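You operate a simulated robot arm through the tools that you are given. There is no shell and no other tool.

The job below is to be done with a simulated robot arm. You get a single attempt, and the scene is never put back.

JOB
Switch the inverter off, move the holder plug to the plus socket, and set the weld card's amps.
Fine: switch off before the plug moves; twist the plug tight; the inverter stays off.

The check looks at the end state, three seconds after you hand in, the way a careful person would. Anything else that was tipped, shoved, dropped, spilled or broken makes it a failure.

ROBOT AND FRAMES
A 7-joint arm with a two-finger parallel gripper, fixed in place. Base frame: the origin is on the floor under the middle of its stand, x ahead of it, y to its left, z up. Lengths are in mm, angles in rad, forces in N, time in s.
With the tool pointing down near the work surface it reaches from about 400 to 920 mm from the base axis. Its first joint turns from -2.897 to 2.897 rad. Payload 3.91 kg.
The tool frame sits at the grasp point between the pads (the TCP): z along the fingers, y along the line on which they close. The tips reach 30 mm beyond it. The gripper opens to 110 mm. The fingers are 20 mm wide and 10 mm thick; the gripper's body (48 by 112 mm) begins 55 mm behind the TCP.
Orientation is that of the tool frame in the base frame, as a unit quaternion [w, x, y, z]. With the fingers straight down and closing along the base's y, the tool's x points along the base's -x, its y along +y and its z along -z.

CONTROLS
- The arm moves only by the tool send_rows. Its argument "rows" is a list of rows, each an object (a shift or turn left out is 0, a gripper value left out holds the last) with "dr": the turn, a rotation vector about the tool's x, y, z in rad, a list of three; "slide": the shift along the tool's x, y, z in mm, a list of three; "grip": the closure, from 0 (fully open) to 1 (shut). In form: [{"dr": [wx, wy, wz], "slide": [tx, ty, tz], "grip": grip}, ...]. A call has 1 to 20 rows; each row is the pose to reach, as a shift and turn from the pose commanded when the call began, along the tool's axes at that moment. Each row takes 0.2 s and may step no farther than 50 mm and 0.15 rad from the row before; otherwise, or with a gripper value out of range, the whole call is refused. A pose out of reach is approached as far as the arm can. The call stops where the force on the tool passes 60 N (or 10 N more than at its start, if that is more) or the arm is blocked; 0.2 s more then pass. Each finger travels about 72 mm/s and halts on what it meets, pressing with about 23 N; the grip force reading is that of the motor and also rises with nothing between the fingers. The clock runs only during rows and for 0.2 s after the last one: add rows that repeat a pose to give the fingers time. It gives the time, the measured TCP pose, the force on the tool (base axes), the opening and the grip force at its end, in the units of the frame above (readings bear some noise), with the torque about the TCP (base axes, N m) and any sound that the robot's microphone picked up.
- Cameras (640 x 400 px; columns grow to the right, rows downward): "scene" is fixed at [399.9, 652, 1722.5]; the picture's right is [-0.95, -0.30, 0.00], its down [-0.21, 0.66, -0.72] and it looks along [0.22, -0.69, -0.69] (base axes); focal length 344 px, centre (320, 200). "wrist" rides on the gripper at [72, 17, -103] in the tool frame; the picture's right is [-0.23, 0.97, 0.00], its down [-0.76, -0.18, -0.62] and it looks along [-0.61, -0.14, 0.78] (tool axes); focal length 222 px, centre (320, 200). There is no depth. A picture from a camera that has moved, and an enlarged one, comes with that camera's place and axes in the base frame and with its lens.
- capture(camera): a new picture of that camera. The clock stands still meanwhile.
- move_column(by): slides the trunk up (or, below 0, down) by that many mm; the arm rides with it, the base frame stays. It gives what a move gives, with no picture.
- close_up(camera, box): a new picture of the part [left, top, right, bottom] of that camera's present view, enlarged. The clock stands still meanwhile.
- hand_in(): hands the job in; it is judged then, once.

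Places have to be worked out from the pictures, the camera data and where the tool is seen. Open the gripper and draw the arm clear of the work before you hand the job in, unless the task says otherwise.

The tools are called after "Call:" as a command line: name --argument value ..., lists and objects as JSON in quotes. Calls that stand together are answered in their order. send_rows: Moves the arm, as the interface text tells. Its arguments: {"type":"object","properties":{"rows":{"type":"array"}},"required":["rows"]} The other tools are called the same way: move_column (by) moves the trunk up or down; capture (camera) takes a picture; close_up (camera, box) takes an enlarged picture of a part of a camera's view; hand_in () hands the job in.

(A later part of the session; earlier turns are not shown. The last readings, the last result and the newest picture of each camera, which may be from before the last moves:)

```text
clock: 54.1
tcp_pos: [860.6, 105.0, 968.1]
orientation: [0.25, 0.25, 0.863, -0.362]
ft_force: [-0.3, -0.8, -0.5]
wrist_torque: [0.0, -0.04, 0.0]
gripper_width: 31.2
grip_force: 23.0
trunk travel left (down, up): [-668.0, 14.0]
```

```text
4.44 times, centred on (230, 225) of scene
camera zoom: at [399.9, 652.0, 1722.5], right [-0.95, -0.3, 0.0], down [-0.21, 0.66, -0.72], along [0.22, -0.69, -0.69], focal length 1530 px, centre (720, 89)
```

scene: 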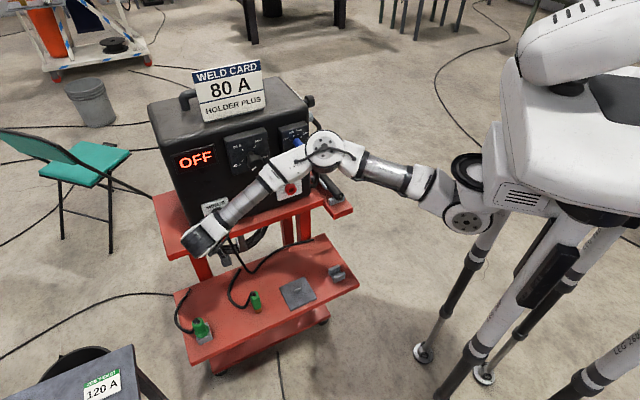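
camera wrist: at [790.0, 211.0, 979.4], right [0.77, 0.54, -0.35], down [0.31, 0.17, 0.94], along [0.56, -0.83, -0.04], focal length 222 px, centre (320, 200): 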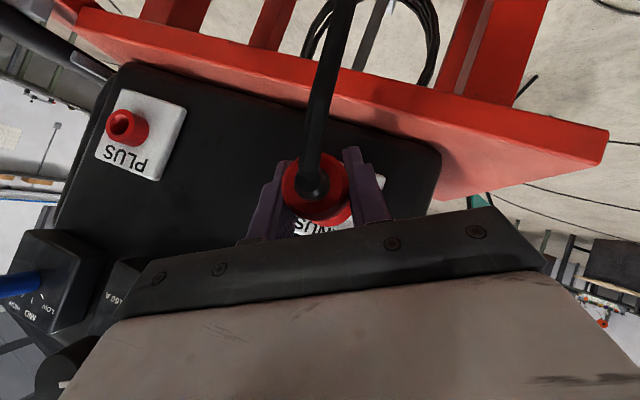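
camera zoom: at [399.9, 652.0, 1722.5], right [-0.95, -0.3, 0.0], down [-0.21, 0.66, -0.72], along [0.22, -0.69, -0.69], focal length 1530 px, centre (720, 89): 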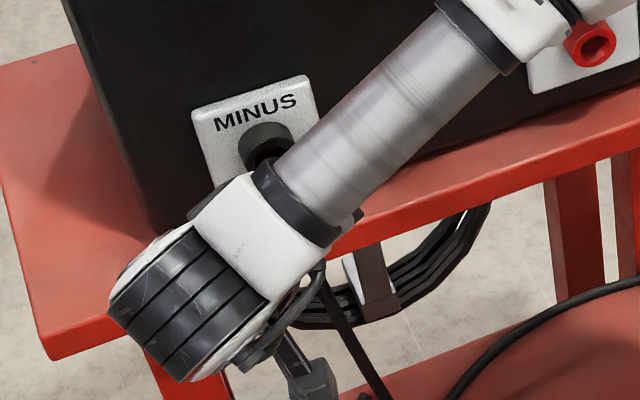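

The MINUS hole is open in the scene view, so the plug came out with my pull. I draw it out another 40 mm along the socket axis to have it fully clear.

Call:
send_rows --rows '[{"slide": [7, 0, -7], "grip": 1}, {"slide": [14, 0, -14], "grip": 1}, {"slide": [21, 0, -21], "grip": 1}, {"slide": [28, 0, -28], "grip": 1}, {"slide": [35, 0, -35], "grip": 1}, {"slide": [42, 0, -42], "grip": 1}, {"slide": [42, 0, -42], "grip": 1}]'

Call:
capture --camera "wrist"

Call:
capture --camera "scene"

```text
clock: 55.7
tcp_pos: [819.3, 146.6, 969.0]
orientation: [0.25, 0.251, 0.862, -0.363]
ft_force: [0.4, -0.5, 0.2]
wrist_torque: [0.02, 0.0, 0.02]
gripper_width: 31.3
grip_force: 22.7
trunk travel left (down, up): [-668.0, 14.0]
```

```text
taken
camera wrist: at [749.0, 253.3, 979.7], right [0.77, 0.54, -0.35], down [0.31, 0.17, 0.94], along [0.56, -0.83, -0.04], focal length 222 px, centre (320, 200)
```

wrist: 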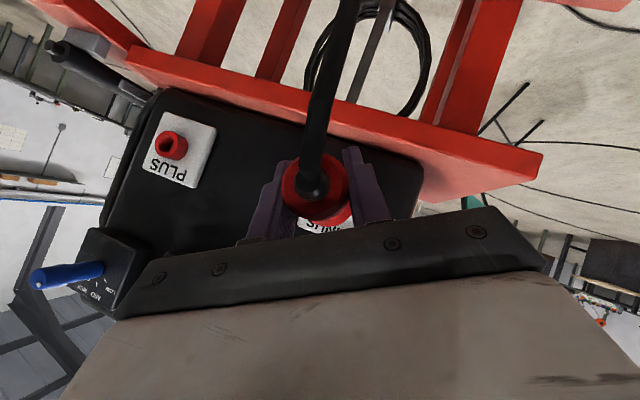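

```text
taken
```

scene: 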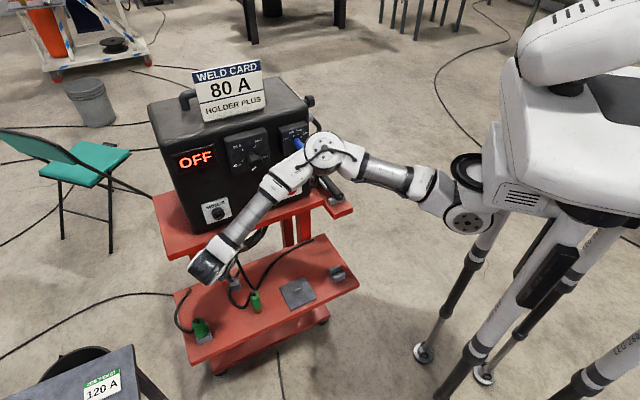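

The plug is fully out and held firmly. Before moving sideways, I zoom on the PLUS and MINUS sockets from both cameras to pin down their relative positions.

Call:
close_up --camera "wrist" --box '[120, 100, 240, 200]'

Call:
close_up --camera "scene" --box '[190, 180, 250, 240]'

Call:
close_up --camera "wrist" --box '[250, 120, 410, 240]'

```text
4.00 times, centred on (180, 150) of wrist
camera zoom: at [749.0, 253.3, 979.7], right [0.77, 0.54, -0.35], down [0.31, 0.17, 0.94], along [0.56, -0.83, -0.04], focal length 888 px, centre (880, 400)
```

zoom: 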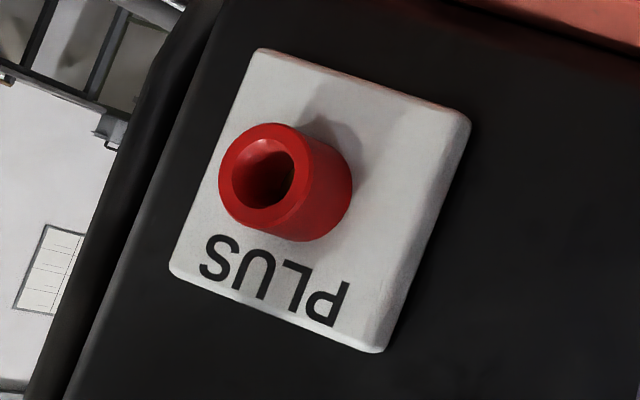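

```text
6.67 times, centred on (220, 210) of scene
camera zoom: at [399.9, 652.0, 1722.5], right [-0.95, -0.3, 0.0], down [-0.21, 0.66, -0.72], along [0.22, -0.69, -0.69], focal length 2295 px, centre (987, 133)
```

zoom: 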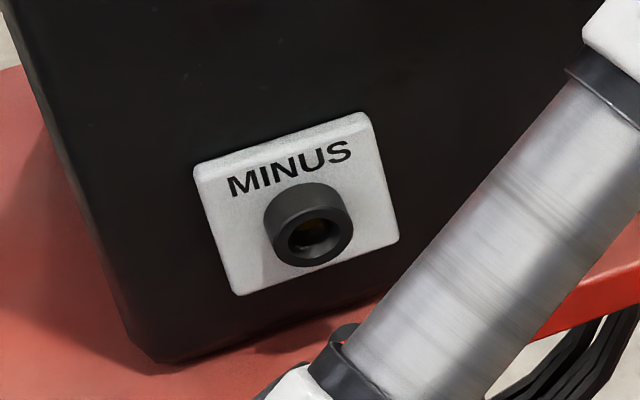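

```text
3.33 times, centred on (330, 180) of wrist
camera zoom: at [749.0, 253.3, 979.7], right [0.77, 0.54, -0.35], down [0.31, 0.17, 0.94], along [0.56, -0.83, -0.04], focal length 740 px, centre (287, 267)
```

zoom: 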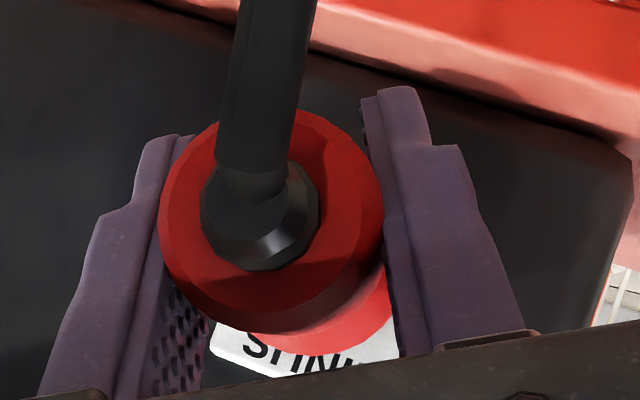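

Combining the views, I place the PLUS socket about 240 mm along the panel from MINUS (h ≈ 443 along [0.707, 0.707, 0]) at the same height. I carry the plug sideways at constant distance from the panel to stand in front of PLUS, in small steps.

Call:
send_rows --rows '[{"slide": [5.3, -13, 5.3], "grip": 1}, {"slide": [10.6, -26, 10.7], "grip": 1}, {"slide": [15.9, -39, 16], "grip": 1}, {"slide": [21.2, -52, 21.3], "grip": 1}, {"slide": [26.4, -64.9, 26.7], "grip": 1}, {"slide": [31.7, -77.9, 32], "grip": 1}, {"slide": [37, -90.9, 37.3], "grip": 1}, {"slide": [42.3, -103.9, 42.7], "grip": 1}, {"slide": [47.6, -116.9, 48], "grip": 1}, {"slide": [52.9, -129.9, 53.3], "grip": 1}]'

Call:
capture --camera "scene"

```text
clock: 57.9
tcp_pos: [712.1, 41.2, 969.4]
orientation: [0.251, 0.251, 0.862, -0.362]
ft_force: [-0.2, 0.0, -0.4]
wrist_torque: [0.03, -0.01, 0.01]
gripper_width: 30.9
grip_force: 22.9
trunk travel left (down, up): [-668.0, 14.0]
```

```text
taken
```

scene: 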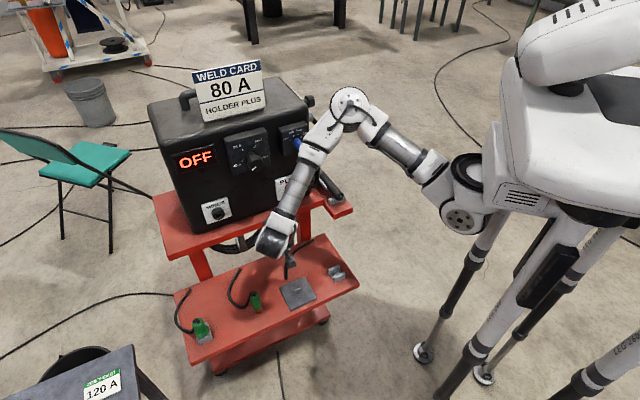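

Going smoothly. I carry on the remaining ~90 mm sideways.

Call:
send_rows --rows '[{"slide": [5.3, -13, 5.3], "grip": 1}, {"slide": [10.6, -26, 10.7], "grip": 1}, {"slide": [15.9, -39, 16], "grip": 1}, {"slide": [21.2, -52, 21.3], "grip": 1}, {"slide": [26.4, -64.9, 26.7], "grip": 1}, {"slide": [31.6, -77.6, 31.9], "grip": 1}, {"slide": [31.6, -77.6, 31.9], "grip": 1}]'

Call:
capture --camera "wrist"

Call:
capture --camera "scene"

```text
clock: 59.5
tcp_pos: [649.9, -23.6, 969.7]
orientation: [0.25, 0.251, 0.863, -0.362]
ft_force: [-0.5, 0.7, 0.3]
wrist_torque: [0.0, -0.01, 0.0]
gripper_width: 31.1
grip_force: 23.0
trunk travel left (down, up): [-668.0, 14.0]
```

```text
taken
camera wrist: at [579.5, 83.1, 979.4], right [0.77, 0.54, -0.35], down [0.31, 0.17, 0.94], along [0.56, -0.83, -0.04], focal length 222 px, centre (320, 200)
```

wrist: 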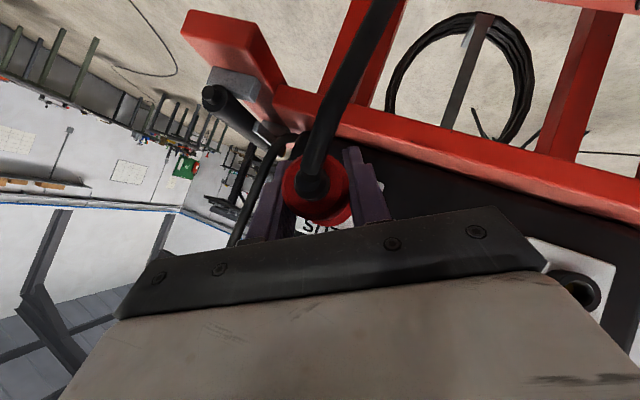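

```text
taken
```

scene: 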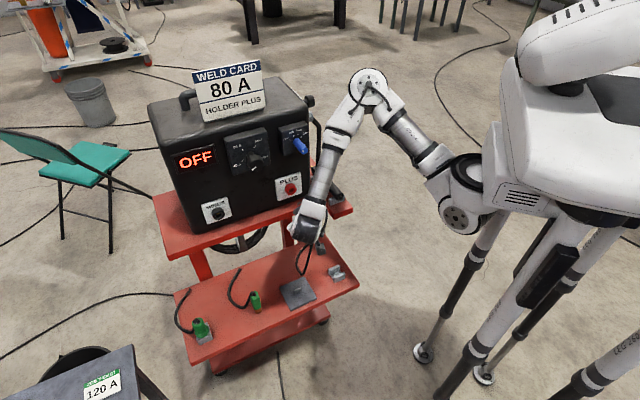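

The plug now stands in front of PLUS at the same standoff as the earlier reference view at MINUS. I zoom with the same window to compare the label plate's position against that reference.

Call:
close_up --camera "wrist" --box '[250, 120, 410, 240]'

Call:
close_up --camera "scene" --box '[260, 160, 350, 260]'

Call:
close_up --camera "wrist" --box '[500, 220, 640, 340]'

```text
3.33 times, centred on (330, 180) of wrist
camera zoom: at [579.5, 83.1, 979.4], right [0.77, 0.54, -0.35], down [0.31, 0.17, 0.94], along [0.56, -0.83, -0.04], focal length 740 px, centre (287, 267)
```

zoom: 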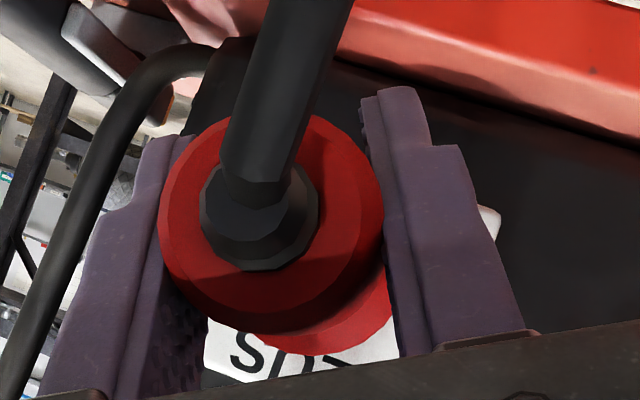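

```text
4.00 times, centred on (305, 210) of scene
camera zoom: at [399.9, 652.0, 1722.5], right [-0.95, -0.3, 0.0], down [-0.21, 0.66, -0.72], along [0.22, -0.69, -0.69], focal length 1377 px, centre (380, 160)
```

zoom: 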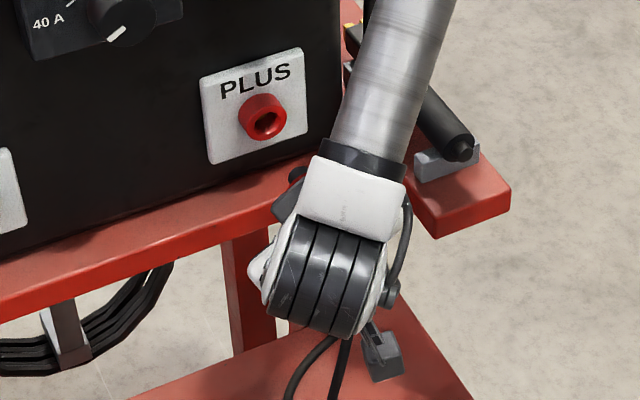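

```text
3.33 times, centred on (570, 280) of wrist
camera zoom: at [579.5, 83.1, 979.4], right [0.77, 0.54, -0.35], down [0.31, 0.17, 0.94], along [0.56, -0.83, -0.04], focal length 740 px, centre (-513, -67)
```

zoom: 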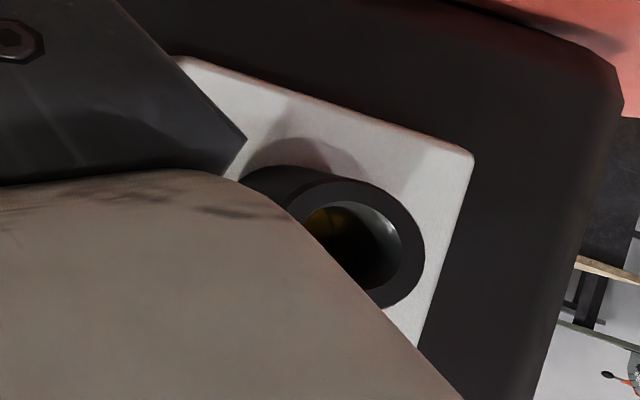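

I take highly magnified scene views of both empty sockets to refine their spacing and height difference.

Call:
close_up --camera "scene" --box '[204, 200, 236, 232]'

Call:
close_up --camera "scene" --box '[276, 174, 308, 206]'

```text
12.50 times, centred on (220, 216) of scene
camera zoom: at [399.9, 652.0, 1722.5], right [-0.95, -0.3, 0.0], down [-0.21, 0.66, -0.72], along [0.22, -0.69, -0.69], focal length 4303 px, centre (1570, 0)
```

zoom: 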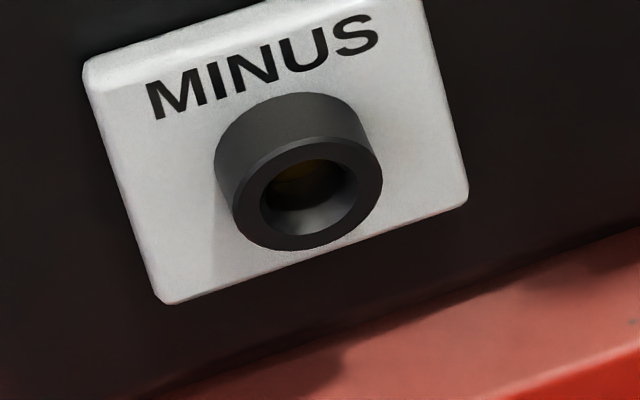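

```text
12.50 times, centred on (292, 190) of scene
camera zoom: at [399.9, 652.0, 1722.5], right [-0.95, -0.3, 0.0], down [-0.21, 0.66, -0.72], along [0.22, -0.69, -0.69], focal length 4303 px, centre (670, 325)
```

zoom: 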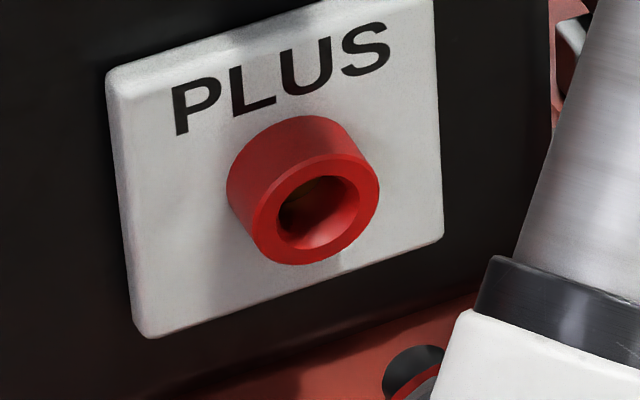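

The refined spacing comes out at 240 mm with both sockets at equal height and depth, so the plug (h = 442.9, z = 969.7) is aligned to within about a millimetre; the socket mouth is a wide 24 mm. I approach 50 mm toward the socket, stopping before the pin enters.

Call:
send_rows --rows '[{"slide": [-7, -0.1, 7], "grip": 1}, {"slide": [-14, -0.2, 14], "grip": 1}, {"slide": [-21, -0.3, 21], "grip": 1}, {"slide": [-28, -0.4, 28], "grip": 1}, {"slide": [-35, -0.5, 35], "grip": 1}, {"slide": [-35, -0.5, 35], "grip": 1}]'

Call:
capture --camera "wrist"

Call:
close_up --camera "scene" --box '[260, 160, 340, 240]'

```text
clock: 60.9
tcp_pos: [684.8, -59.1, 969.5]
orientation: [0.251, 0.25, 0.862, -0.362]
ft_force: [-0.5, -0.2, -0.4]
wrist_torque: [0.0, 0.03, 0.0]
gripper_width: 31.0
grip_force: 22.7
trunk travel left (down, up): [-668.0, 14.0]
```

```text
taken
camera wrist: at [614.4, 47.8, 979.8], right [0.77, 0.54, -0.35], down [0.31, 0.17, 0.94], along [0.56, -0.83, -0.04], focal length 222 px, centre (320, 200)
```

wrist: 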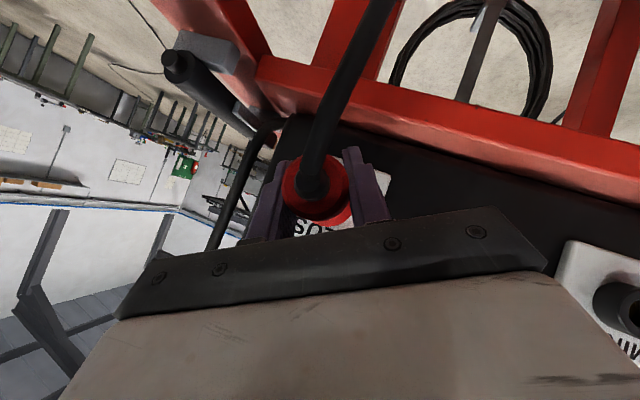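

```text
5.00 times, centred on (300, 200) of scene
camera zoom: at [399.9, 652.0, 1722.5], right [-0.95, -0.3, 0.0], down [-0.21, 0.66, -0.72], along [0.22, -0.69, -0.69], focal length 1721 px, centre (420, 200)
```

zoom: 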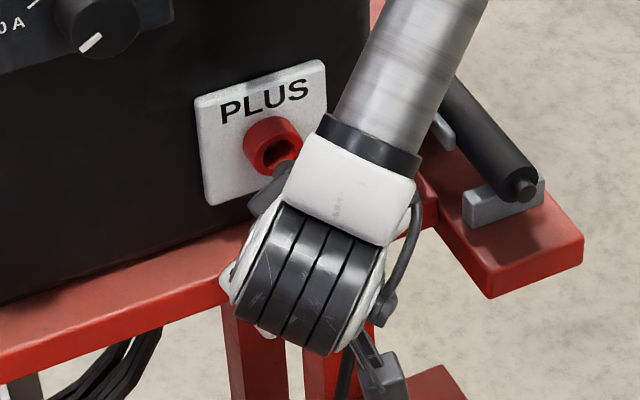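

Aligned at h = 442.4, z = 969.5, with 32 mm left to full insertion. I push in slowly in 3 mm steps, checking the force.

Call:
send_rows --rows '[{"slide": [-2.1, 0, 2.1], "grip": 1}, {"slide": [-4.2, 0, 4.2], "grip": 1}, {"slide": [-6.4, 0, 6.4], "grip": 1}, {"slide": [-8.5, 0, 8.5], "grip": 1}]'

```text
clock: 61.9
tcp_pos: [693.4, -68.7, 968.9]
orientation: [0.25, 0.25, 0.863, -0.362]
ft_force: [0.2, -0.1, -0.2]
wrist_torque: [-0.02, 0.0, 0.02]
gripper_width: 31.0
grip_force: 23.2
trunk travel left (down, up): [-668.0, 14.0]
```

No contact yet with 19 mm to go. I continue in smaller steps.

Call:
send_rows --rows '[{"slide": [-1.6, 0, 1.6], "grip": 1}, {"slide": [-3.2, 0, 3.2], "grip": 1}, {"slide": [-4.8, 0, 4.8], "grip": 1}]'

```text
clock: 62.7
tcp_pos: [695.9, -71.6, 969.5]
orientation: [0.25, 0.25, 0.862, -0.363]
ft_force: [-2.9, 1.7, 0.0]
wrist_torque: [-0.04, 0.0, -0.06]
gripper_width: 31.1
grip_force: 22.9
trunk travel left (down, up): [-668.0, 14.0]
```

A slight axial contact (about 3 N) appears at n ≈ -543. I push a further 2 mm to see whether it slides in or meets resistance.

Call:
send_rows --rows '[{"slide": [-0.7, 0, 0.7], "grip": 1}, {"slide": [-1.4, 0, 1.4], "grip": 1}, {"slide": [-1.4, 0, 1.4], "grip": 1}]'

```text
clock: 63.5
tcp_pos: [697.7, -72.4, 967.8]
orientation: [0.25, 0.251, 0.862, -0.363]
ft_force: [-13.0, 2.1, -0.2]
wrist_torque: [0.01, 0.02, -0.37]
gripper_width: 31.2
grip_force: 22.8
trunk travel left (down, up): [-668.0, 14.0]
```

The axial force is 11 N with about 8 N sideways toward -h, so the pin touches the chamfer slightly off-centre. I back off 2 mm, shift 1.5 mm toward -h, and push again gently.

Call:
send_rows --rows '[{"slide": [1.4, 0, -1.4], "grip": 1}, {"slide": [1.9, -1.3, -0.9], "grip": 1}, {"slide": [0.5, -1.3, 0.5], "grip": 1}, {"slide": [-0.9, -1.3, 1.9], "grip": 1}, {"slide": [-0.9, -1.3, 1.9], "grip": 1}]'

```text
clock: 64.7
tcp_pos: [699.6, -77.2, 968.6]
orientation: [0.251, 0.25, 0.862, -0.361]
ft_force: [-1.1, -1.6, -0.1]
wrist_torque: [-0.03, -0.06, -0.11]
gripper_width: 30.8
grip_force: 23.0
trunk travel left (down, up): [-668.0, 14.0]
```

That slid in: now n ≈ -549 with almost no force. I continue pushing the last 9 mm.

Call:
send_rows --rows '[{"slide": [-1.6, 0, 1.6], "grip": 1}, {"slide": [-3.2, 0, 3.2], "grip": 1}, {"slide": [-4.8, 0, 4.8], "grip": 1}, {"slide": [-4.8, 0, 4.8], "grip": 1}]'

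```text
clock: 65.7
tcp_pos: [705.0, -80.9, 968.9]
orientation: [0.251, 0.251, 0.862, -0.362]
ft_force: [-2.0, 1.3, 2.2]
wrist_torque: [-0.08, -0.05, -0.02]
gripper_width: 31.1
grip_force: 22.6
trunk travel left (down, up): [-668.0, 14.0]
```

Now n ≈ -556, light force. I push until it seats, watching for a clear axial force.

Call:
send_rows --rows '[{"slide": [-1, 0, 1], "grip": 1}, {"slide": [-2, 0, 2], "grip": 1}, {"slide": [-2, 0, 2], "grip": 1}]'

Call:
close_up --camera "wrist" --box '[240, 120, 400, 240]'

Call:
close_up --camera "scene" --box '[260, 160, 340, 240]'

```text
clock: 66.5
tcp_pos: [706.6, -83.4, 969.6]
orientation: [0.251, 0.251, 0.862, -0.362]
ft_force: [-2.3, 0.8, -0.7]
wrist_torque: [0.03, 0.02, -0.02]
gripper_width: 31.0
grip_force: 23.3
trunk travel left (down, up): [-668.0, 14.0]
```

```text
3.33 times, centred on (320, 180) of wrist
camera zoom: at [635.9, 23.2, 979.3], right [0.77, 0.54, -0.35], down [0.31, 0.17, 0.94], along [0.56, -0.83, -0.04], focal length 740 px, centre (320, 267)
```

zoom: 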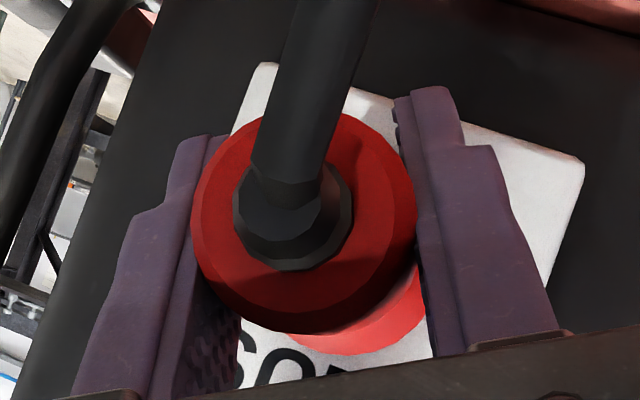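

```text
5.00 times, centred on (300, 200) of scene
camera zoom: at [399.9, 652.0, 1722.5], right [-0.95, -0.3, 0.0], down [-0.21, 0.66, -0.72], along [0.22, -0.69, -0.69], focal length 1721 px, centre (420, 200)
```

zoom: 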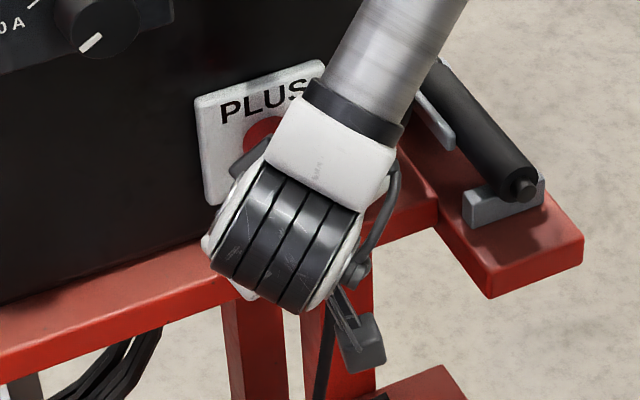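

Depth now equals the MINUS value (n ≈ -558.6). I push a couple more mm to feel for the seat before twisting.

Call:
send_rows --rows '[{"slide": [-0.7, 0, 0.7], "grip": 1}, {"slide": [-1.4, 0, 1.4], "grip": 1}, {"slide": [-2.1, 0, 2.1], "grip": 1}, {"slide": [-2.1, 0, 2.1], "grip": 1}]'

```text
clock: 67.5
tcp_pos: [708.0, -84.0, 969.3]
orientation: [0.25, 0.251, 0.862, -0.363]
ft_force: [-12.6, 7.4, -0.7]
wrist_torque: [0.06, 0.04, -0.09]
gripper_width: 31.1
grip_force: 23.3
trunk travel left (down, up): [-668.0, 14.0]
```

The plug is seated: 14 N axial and little sideways force. I now twist it clockwise in a first 30° step, holding a light push.

Call:
send_rows --rows '[{"slide": [0.3, 0, -0.3], "dr": [-0.092, 0, 0.092], "grip": 1}, {"slide": [0.3, 0, -0.3], "dr": [-0.184, 0, 0.184], "grip": 1}, {"slide": [0.3, 0, -0.3], "dr": [-0.276, 0, 0.276], "grip": 1}, {"slide": [0.3, 0, -0.3], "dr": [-0.368, 0, 0.368], "grip": 1}]'

Call:
close_up --camera "wrist" --box '[240, 120, 400, 240]'

```text
clock: 68.5
tcp_pos: [707.2, -84.9, 969.3]
orientation: [0.354, 0.354, 0.853, -0.147]
ft_force: [-8.2, 1.7, -1.8]
wrist_torque: [0.06, 0.06, -0.1]
gripper_width: 31.2
grip_force: 23.5
trunk travel left (down, up): [-668.0, 14.0]
```

```text
3.33 times, centred on (320, 180) of wrist
camera zoom: at [631.5, 16.4, 991.2], right [0.8, 0.57, 0.16], down [-0.06, -0.19, 0.98], along [0.59, -0.8, -0.12], focal length 740 px, centre (320, 267)
```

zoom: 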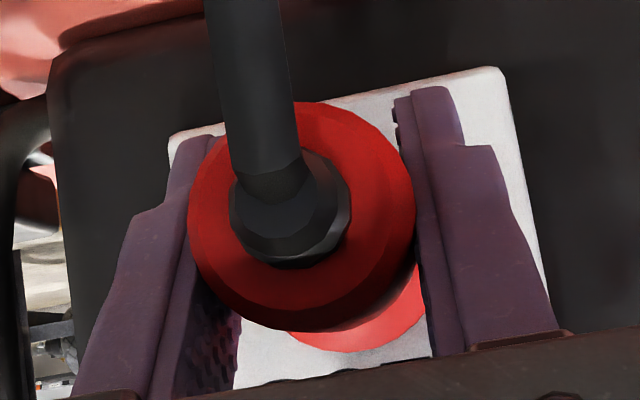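

It turns easily so far. I continue another 30° clockwise.

Call:
send_rows --rows '[{"dr": [-0.092, 0, 0.092], "grip": 1}, {"dr": [-0.184, 0, 0.184], "grip": 1}, {"dr": [-0.276, 0, 0.276], "grip": 1}, {"dr": [-0.37, 0, 0.37], "grip": 1}]'

Call:
close_up --camera "wrist" --box '[240, 120, 400, 240]'

Call:
capture --camera "scene"

```text
clock: 69.5
tcp_pos: [707.0, -84.7, 969.5]
orientation: [0.434, 0.433, 0.786, 0.079]
ft_force: [-5.0, -0.6, 1.5]
wrist_torque: [-0.11, -0.1, -0.27]
gripper_width: 30.7
grip_force: 22.8
trunk travel left (down, up): [-668.0, 14.0]
```

```text
3.33 times, centred on (320, 180) of wrist
camera zoom: at [621.9, 6.9, 997.0], right [0.65, 0.43, 0.63], down [-0.39, -0.52, 0.76], along [0.65, -0.74, -0.18], focal length 740 px, centre (320, 267)
```

zoom: 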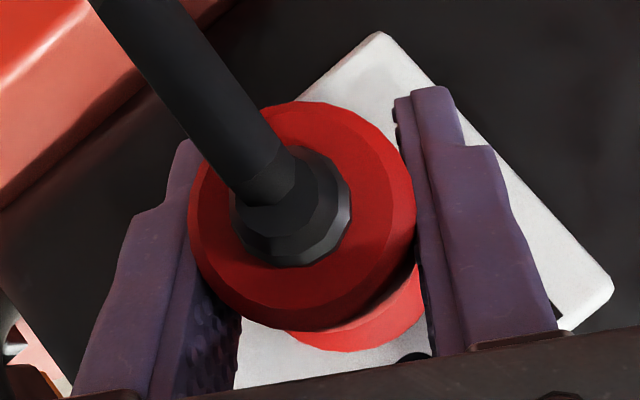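

```text
taken
```

scene: 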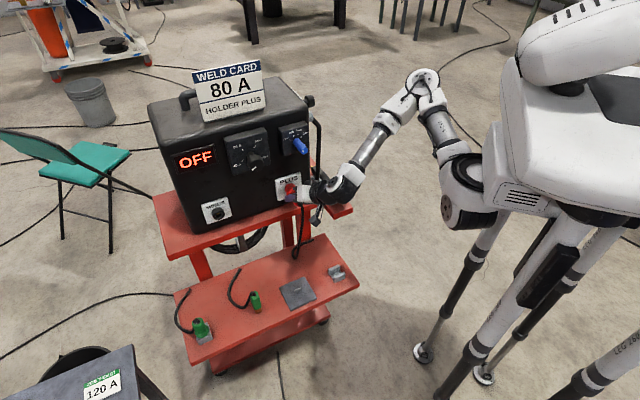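

Still turning easily at 60° total. I continue clockwise to 90° and look for the stop torque.

Call:
send_rows --rows '[{"dr": [-0.092, 0, 0.092], "grip": 1}, {"dr": [-0.184, 0, 0.184], "grip": 1}, {"dr": [-0.276, 0, 0.276], "grip": 1}, {"dr": [-0.37, 0, 0.37], "grip": 1}]'

Call:
close_up --camera "wrist" --box '[240, 120, 400, 240]'

Call:
close_up --camera "scene" --box '[260, 140, 380, 240]'

```text
clock: 70.5
tcp_pos: [697.7, -112.0, 977.9]
orientation: [0.468, 0.468, 0.713, 0.232]
ft_force: [18.3, 11.9, 42.5]
wrist_torque: [0.03, -1.72, -0.06]
gripper_width: 49.0
grip_force: 23.0
out of reach, approached as far as the arm can: row 3, 4
trunk travel left (down, up): [-668.0, 14.0]
```

```text
3.33 times, centred on (320, 180) of wrist
camera zoom: at [604.5, -28.7, 1005.8], right [0.47, 0.24, 0.85], down [-0.54, -0.69, 0.49], along [0.7, -0.68, -0.19], focal length 740 px, centre (320, 267)
```

zoom: 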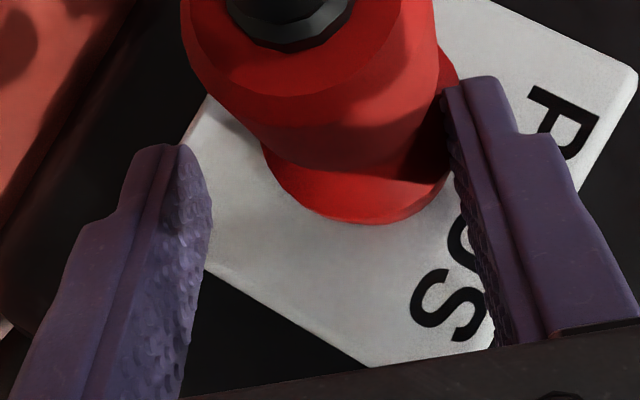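

```text
4.00 times, centred on (320, 190) of scene
camera zoom: at [399.9, 652.0, 1722.5], right [-0.95, -0.3, 0.0], down [-0.21, 0.66, -0.72], along [0.22, -0.69, -0.69], focal length 1377 px, centre (320, 240)
```

zoom: 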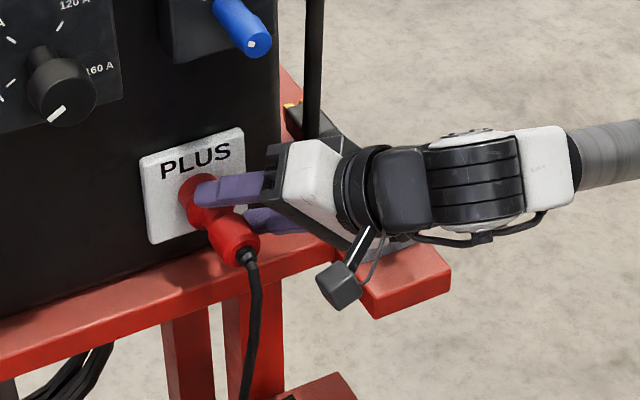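

The arm reached its limit near the end of that turn and the fingers slid off the plug; the plug is still in the socket. I open the gripper to release the side load and back straight off along the tool axis.

Call:
send_rows --rows '[{"grip": 0.45}, {"grip": 0.3}, {"grip": 0.3}]'

Call:
capture --camera "wrist"

```text
clock: 71.3
tcp_pos: [697.8, -111.6, 967.5]
orientation: [0.458, 0.471, 0.719, 0.227]
ft_force: [-0.1, -0.3, 0.5]
wrist_torque: [-0.01, 0.01, 0.01]
gripper_width: 77.1
grip_force: 0.1
trunk travel left (down, up): [-668.0, 14.0]
```

```text
taken
camera wrist: at [605.4, -28.1, 997.6], right [0.49, 0.24, 0.84], down [-0.52, -0.69, 0.5], along [0.7, -0.68, -0.21], focal length 222 px, centre (320, 200)
```

wrist: 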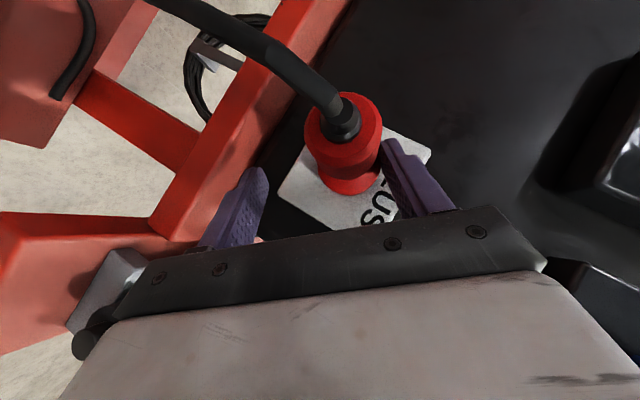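

Released with zero force. The upper finger clears the plug by a couple of mm, so I retreat straight back along the tool axis.

Call:
send_rows --rows '[{"slide": [0, 0, -15], "grip": 0.3}, {"slide": [0, 0, -30], "grip": 0.3}, {"slide": [0, 0, -45], "grip": 0.3}, {"slide": [0, 0, -60], "grip": 0.3}, {"slide": [0, 0, -70], "grip": 0.3}]'

Call:
capture --camera "wrist"

Call:
capture --camera "scene"

```text
clock: 72.5
tcp_pos: [670.2, -115.5, 996.8]
orientation: [0.459, 0.471, 0.718, 0.229]
ft_force: [0.8, -0.3, -0.2]
wrist_torque: [0.0, -0.01, 0.01]
gripper_width: 76.9
grip_force: 0.0
out of reach, approached as far as the arm can: row 3, 4, 5
trunk travel left (down, up): [-668.0, 14.0]
```

```text
taken
camera wrist: at [576.8, -32.0, 1026.4], right [0.49, 0.24, 0.84], down [-0.53, -0.69, 0.5], along [0.7, -0.68, -0.21], focal length 222 px, centre (320, 200)
```

wrist: 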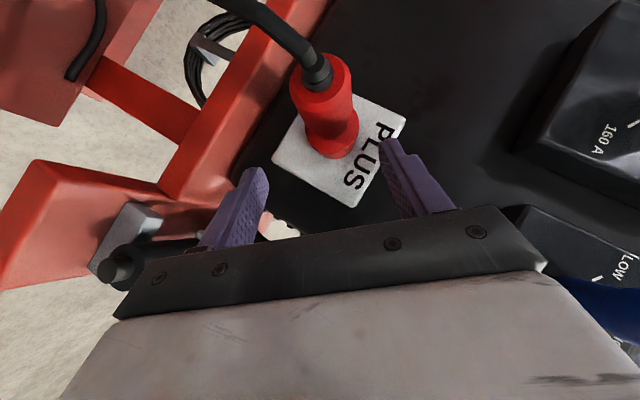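

```text
taken
```

scene: 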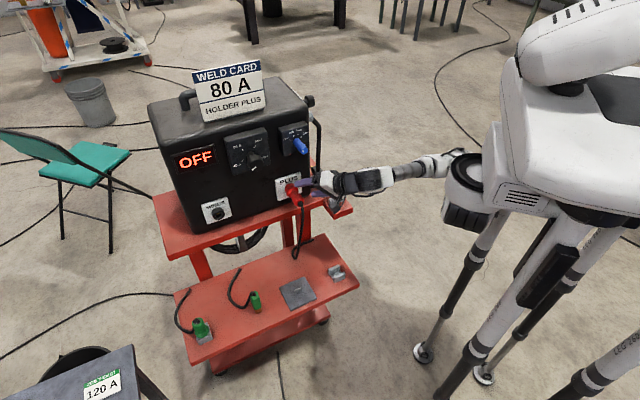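

The plug stays in PLUS. The arm is folded up against the body, which explains the limit. I zoom on the plug to judge its seating.

Call:
close_up --camera "wrist" --box '[260, 30, 420, 210]'

Call:
close_up --camera "scene" --box '[260, 160, 350, 250]'

```text
2.22 times, centred on (340, 120) of wrist
camera zoom: at [576.8, -32.0, 1026.4], right [0.49, 0.24, 0.84], down [-0.53, -0.69, 0.5], along [0.7, -0.68, -0.21], focal length 494 px, centre (276, 378)
```

zoom: 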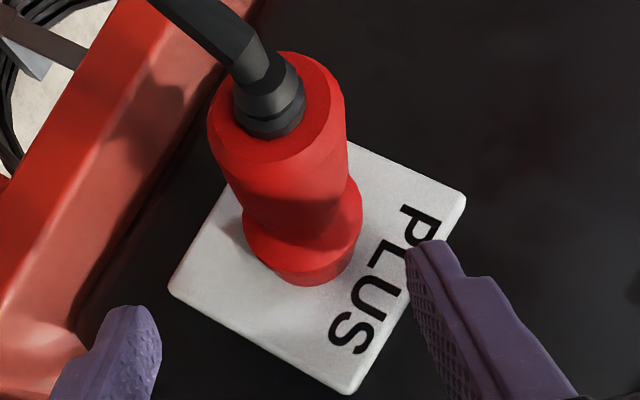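

```text
4.44 times, centred on (305, 205) of scene
camera zoom: at [399.9, 652.0, 1722.5], right [-0.95, -0.3, 0.0], down [-0.21, 0.66, -0.72], along [0.22, -0.69, -0.69], focal length 1530 px, centre (387, 178)
```

zoom: 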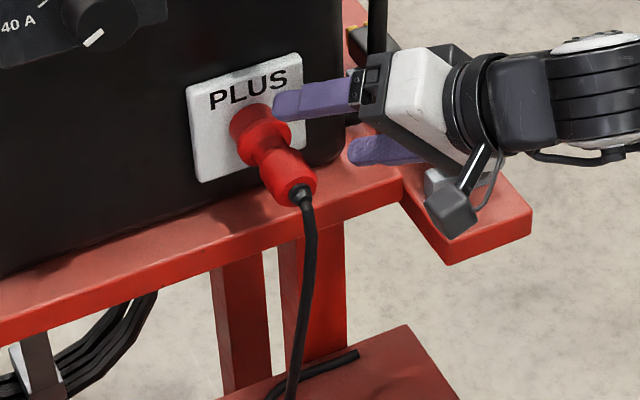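

The plug is still seated. To continue the twist I need to regrip with the hand leaned the other way, where the arm isn't folded. First I rotate the lean back toward upright while shifting slightly away from the plug so the fingers don't touch it.

Call:
send_rows --rows '[{"slide": [-0.2, -4, -6], "dr": [0.05, -0.002, -0.05], "grip": 0.4}, {"slide": [-0.4, -8, -12], "dr": [0.1, -0.004, -0.1], "grip": 0.4}, {"slide": [-0.6, -12, -18], "dr": [0.17, -0.007, -0.17], "grip": 0.4}, {"slide": [-0.8, -16, -24], "dr": [0.25, -0.01, -0.25], "grip": 0.4}, {"slide": [-1.1, -19, -30], "dr": [0.34, -0.014, -0.34], "grip": 0.4}, {"slide": [-1.5, -19.7, -30.2], "dr": [0.43, -0.018, -0.43], "grip": 0.4}, {"slide": [-1.5, -19.7, -30.2], "dr": [0.52, -0.021, -0.52], "grip": 0.4}, {"slide": [-1.5, -19.7, -30.2], "dr": [0.61, -0.025, -0.61], "grip": 0.4}, {"slide": [-1.5, -19.7, -30.2], "dr": [0.61, -0.025, -0.61], "grip": 0.4}]'

Call:
capture --camera "wrist"

Call:
capture --camera "scene"

```text
clock: 74.5
tcp_pos: [634.1, -122.2, 995.1]
orientation: [0.353, 0.354, 0.853, -0.147]
ft_force: [0.4, 0.3, -0.7]
wrist_torque: [0.0, 0.03, -0.03]
gripper_width: 65.6
grip_force: 0.1
out of reach, approached as far as the arm can: row 1, 2, 3, 4, 5
trunk travel left (down, up): [-668.0, 14.0]
```

```text
taken
camera wrist: at [558.3, -22.9, 1017.3], right [0.8, 0.57, 0.16], down [-0.06, -0.19, 0.98], along [0.59, -0.8, -0.12], focal length 222 px, centre (320, 200)
```

wrist: 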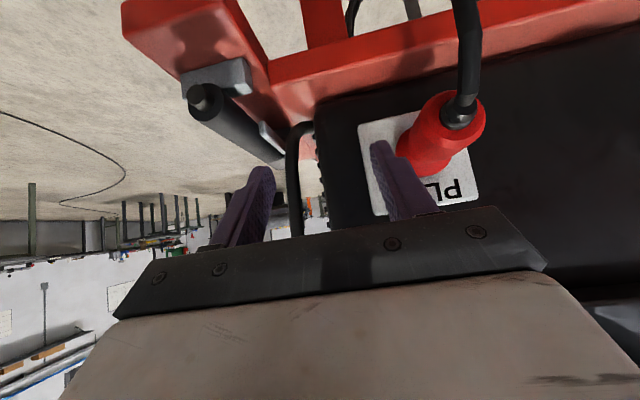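

```text
taken
```

scene: 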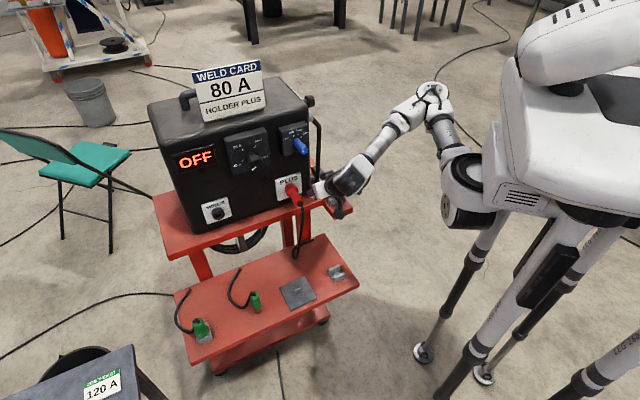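

The hand is upright and clear to the right of the plug. I retreat straight back and up 90 mm along the tool axis.

Call:
send_rows --rows '[{"slide": [0, 0, -18], "grip": 0.3}, {"slide": [-1, 0, -36], "grip": 0.3}, {"slide": [-3, 0, -54], "grip": 0.3}, {"slide": [-5, 0, -72], "grip": 0.3}, {"slide": [-7, 0, -90], "grip": 0.3}, {"slide": [-7, 0, -90], "grip": 0.3}]'

```text
clock: 75.9
tcp_pos: [607.9, -80.5, 1066.9]
orientation: [0.354, 0.355, 0.853, -0.147]
ft_force: [0.1, 0.4, 0.8]
wrist_torque: [0.05, 0.03, 0.0]
gripper_width: 77.0
grip_force: 0.1
out of reach, approached as far as the arm can: row 3, 4, 5, 6
trunk travel left (down, up): [-668.0, 14.0]
```

Now I cross over above the plug toward the far side while leaning the hand 45° the other way, keeping well above the plug and cable.

Call:
send_rows --rows '[{"slide": [0, 11, 0], "dr": [0.0555, 0, -0.0555], "grip": 0.3}, {"slide": [0, 22, 0], "dr": [0.111, 0, -0.111], "grip": 0.3}, {"slide": [0, 33, 0], "dr": [0.1665, 0, -0.1665], "grip": 0.3}, {"slide": [0, 44, 0], "dr": [0.222, 0, -0.222], "grip": 0.3}, {"slide": [0, 55, 0], "dr": [0.2775, 0, -0.2775], "grip": 0.3}, {"slide": [0, 66, 0], "dr": [0.333, 0, -0.333], "grip": 0.3}, {"slide": [3.5, 77, 9.2], "dr": [0.3885, 0, -0.3885], "grip": 0.3}, {"slide": [7.1, 88, 18.4], "dr": [0.444, 0, -0.444], "grip": 0.3}, {"slide": [11.3, 98, 26.9], "dr": [0.4995, 0, -0.4995], "grip": 0.3}, {"slide": [15.6, 108, 36.8], "dr": [0.555, 0, -0.555], "grip": 0.3}, {"slide": [15.6, 108, 36.8], "dr": [0.555, 0, -0.555], "grip": 0.3}]'

Call:
capture --camera "wrist"

Call:
capture --camera "scene"

```text
clock: 78.3
tcp_pos: [694.7, -14.8, 1031.1]
orientation: [0.192, 0.192, 0.844, -0.462]
ft_force: [-0.4, -0.1, 0.8]
wrist_torque: [0.02, 0.01, 0.01]
gripper_width: 77.2
grip_force: 0.2
trunk travel left (down, up): [-668.0, 14.0]
```

```text
taken
camera wrist: at [626.1, 93.1, 1034.2], right [0.68, 0.45, -0.57], down [0.47, 0.33, 0.82], along [0.56, -0.83, 0.01], focal length 222 px, centre (320, 200)
```

wrist: 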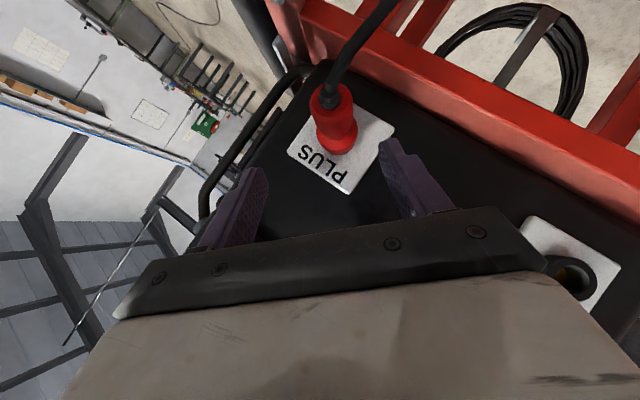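

```text
taken
```

scene: 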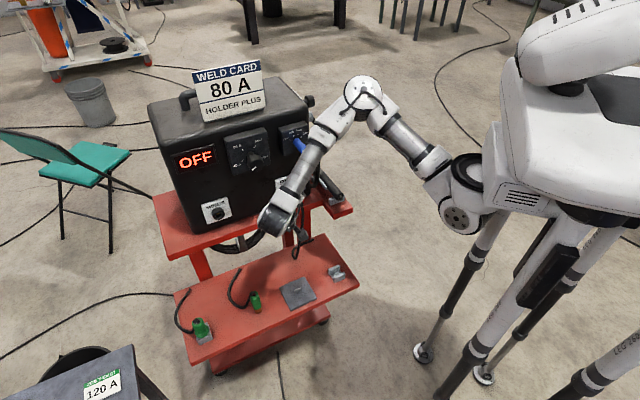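

The hand is now on the far side, leaned 45°, with the plug visible between the fingers. I align sideways and advance half the way, then check.

Call:
send_rows --rows '[{"slide": [4, 5, 8], "grip": 0.3}, {"slide": [8, 10, 18], "grip": 0.3}, {"slide": [12.2, 15.1, 30], "grip": 0.3}, {"slide": [12.2, 15.1, 45], "grip": 0.3}, {"slide": [12.2, 15.1, 55], "grip": 0.3}, {"slide": [12.2, 15.1, 55], "grip": 0.3}]'

Call:
capture --camera "wrist"

Call:
close_up --camera "scene" --box '[240, 140, 350, 250]'

```text
clock: 79.7
tcp_pos: [700.2, -53.4, 985.7]
orientation: [0.191, 0.193, 0.844, -0.462]
ft_force: [0.4, 0.4, 0.4]
wrist_torque: [-0.01, 0.0, 0.02]
gripper_width: 76.8
grip_force: 0.1
trunk travel left (down, up): [-668.0, 14.0]
```

```text
taken
camera wrist: at [631.9, 54.7, 989.2], right [0.68, 0.45, -0.57], down [0.47, 0.33, 0.82], along [0.56, -0.83, 0.01], focal length 222 px, centre (320, 200)
```

wrist: 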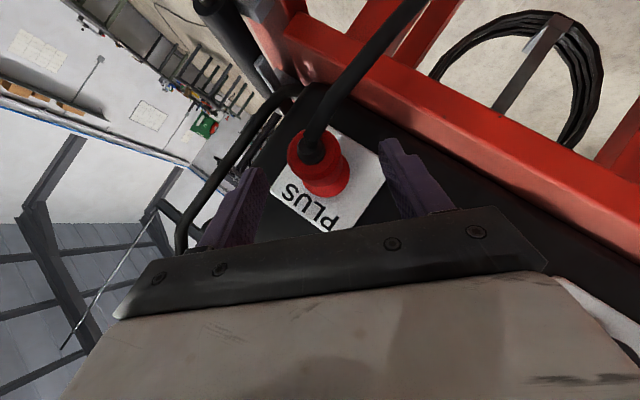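

```text
3.64 times, centred on (295, 195) of scene
camera zoom: at [399.9, 652.0, 1722.5], right [-0.95, -0.3, 0.0], down [-0.21, 0.66, -0.72], along [0.22, -0.69, -0.69], focal length 1252 px, centre (411, 218)
```

zoom: 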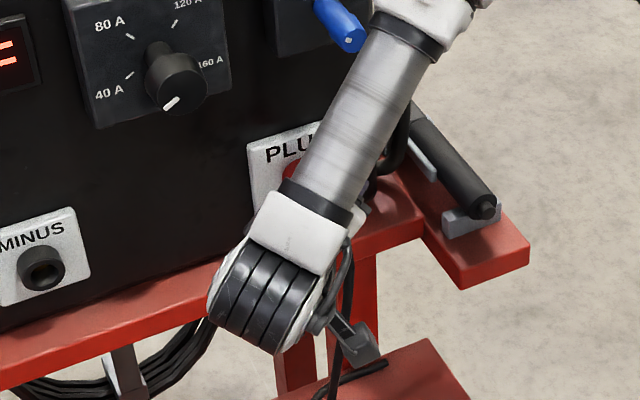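

Centred. I advance the remaining 34 mm and close on the plug.

Call:
send_rows --rows '[{"slide": [0, 0, 11], "grip": 0.3}, {"slide": [0, 0, 22], "grip": 0.3}, {"slide": [-0.3, -0.4, 33.5], "grip": 0.3}, {"slide": [-0.3, -0.4, 33.5], "grip": 0.3}, {"slide": [-0.3, -0.4, 33.5], "grip": 0.6}, {"slide": [-0.3, -0.4, 33.5], "grip": 1}, {"slide": [-0.3, -0.4, 33.5], "grip": 1}, {"slide": [-0.3, -0.4, 33.5], "grip": 1}]'

Call:
close_up --camera "wrist" --box '[240, 120, 400, 240]'

```text
clock: 81.5
tcp_pos: [705.0, -82.2, 970.5]
orientation: [0.191, 0.193, 0.844, -0.462]
ft_force: [-0.4, -1.6, -0.2]
wrist_torque: [-0.06, 0.07, -0.05]
gripper_width: 31.7
grip_force: 23.3
trunk travel left (down, up): [-668.0, 14.0]
```

```text
3.33 times, centred on (320, 180) of wrist
camera zoom: at [636.4, 25.4, 973.8], right [0.68, 0.45, -0.57], down [0.47, 0.33, 0.82], along [0.56, -0.83, 0.01], focal length 740 px, centre (320, 267)
```

zoom: 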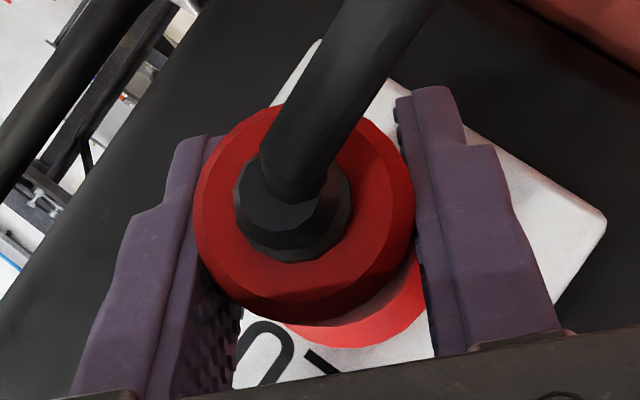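

Gripped cleanly again with hardly any side force. I twist clockwise 30° with a light inward push and watch the torque about the plug axis.

Call:
send_rows --rows '[{"slide": [-0.4, 0, 0.4], "dr": [-0.0918, 0, 0.092], "grip": 1}, {"slide": [-0.4, 0, 0.4], "dr": [-0.1835, 0, 0.184], "grip": 1}, {"slide": [-0.4, 0, 0.4], "dr": [-0.2753, 0, 0.276], "grip": 1}, {"slide": [-0.4, 0, 0.4], "dr": [-0.37, 0, 0.37], "grip": 1}]'

Call:
close_up --camera "wrist" --box '[240, 120, 400, 240]'

```text
clock: 82.5
tcp_pos: [706.2, -82.7, 970.3]
orientation: [0.305, 0.307, 0.864, -0.256]
ft_force: [-3.4, -3.9, 2.5]
wrist_torque: [-0.14, -0.06, -0.22]
gripper_width: 32.4
grip_force: 23.7
trunk travel left (down, up): [-668.0, 14.0]
```

```text
3.33 times, centred on (320, 180) of wrist
camera zoom: at [633.1, 21.2, 987.0], right [0.81, 0.58, -0.09], down [0.12, -0.01, 0.99], along [0.57, -0.82, -0.08], focal length 740 px, centre (320, 267)
```

zoom: 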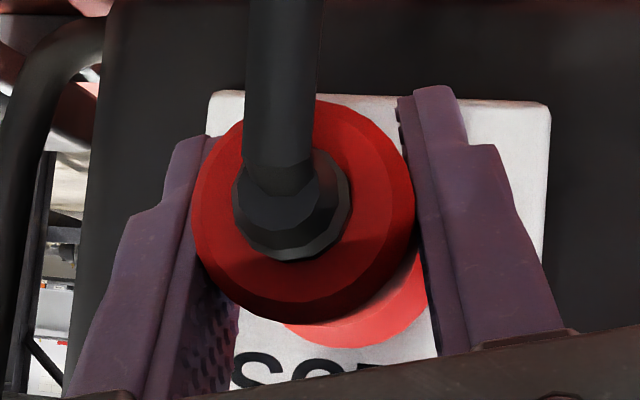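

Only about 0.06 N m resistance so far, so the plug is still turning. I continue another 30°.

Call:
send_rows --rows '[{"dr": [-0.0918, 0, 0.092], "grip": 1}, {"dr": [-0.1835, 0, 0.184], "grip": 1}, {"dr": [-0.2753, 0, 0.276], "grip": 1}, {"dr": [-0.37, 0, 0.37], "grip": 1}]'

Call:
close_up --camera "wrist" --box '[240, 120, 400, 240]'

```text
clock: 83.5
tcp_pos: [704.5, -81.6, 969.2]
orientation: [0.398, 0.397, 0.826, -0.032]
ft_force: [-4.8, -5.2, -0.4]
wrist_torque: [-0.18, 0.17, -0.31]
gripper_width: 33.1
grip_force: 23.1
trunk travel left (down, up): [-668.0, 14.0]
```

```text
3.33 times, centred on (320, 180) of wrist
camera zoom: at [624.9, 13.5, 995.0], right [0.75, 0.52, 0.41], down [-0.23, -0.37, 0.9], along [0.62, -0.77, -0.16], focal length 740 px, centre (320, 267)
```

zoom: 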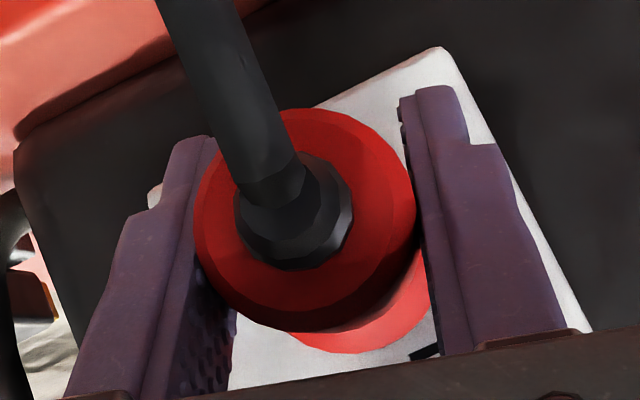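

The resisting torque has risen to about 0.25 N m. I turn another ~15° to see if it's at the tight stop.

Call:
send_rows --rows '[{"dr": [-0.065, 0, 0.065], "grip": 1}, {"dr": [-0.13, 0, 0.13], "grip": 1}, {"dr": [-0.19, 0, 0.19], "grip": 1}]'

Call:
close_up --camera "wrist" --box '[240, 120, 400, 240]'

Call:
close_up --camera "scene" --box '[260, 150, 360, 250]'

```text
clock: 84.3
tcp_pos: [705.4, -81.4, 968.6]
orientation: [0.434, 0.435, 0.784, 0.084]
ft_force: [-2.0, -3.3, -1.7]
wrist_torque: [0.09, 0.07, -0.11]
gripper_width: 32.1
grip_force: 22.8
trunk travel left (down, up): [-668.0, 14.0]
```

```text
3.33 times, centred on (320, 180) of wrist
camera zoom: at [620.2, 8.5, 996.7], right [0.65, 0.42, 0.63], down [-0.39, -0.53, 0.75], along [0.65, -0.74, -0.18], focal length 740 px, centre (320, 267)
```

zoom: 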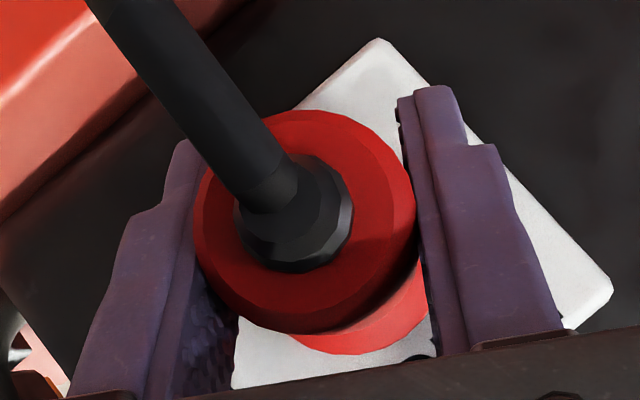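

```text
4.00 times, centred on (310, 200) of scene
camera zoom: at [399.9, 652.0, 1722.5], right [-0.95, -0.3, 0.0], down [-0.21, 0.66, -0.72], along [0.22, -0.69, -0.69], focal length 1377 px, centre (360, 200)
```

zoom: 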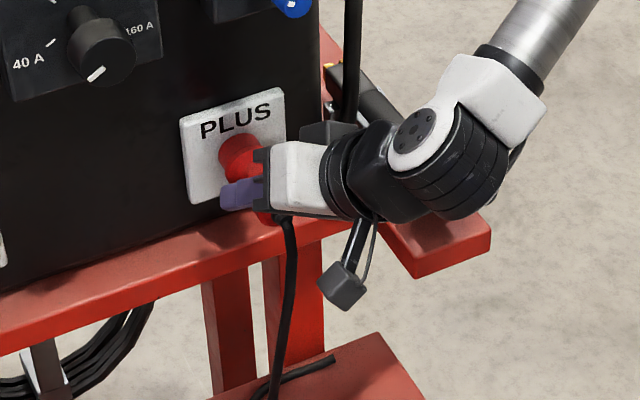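

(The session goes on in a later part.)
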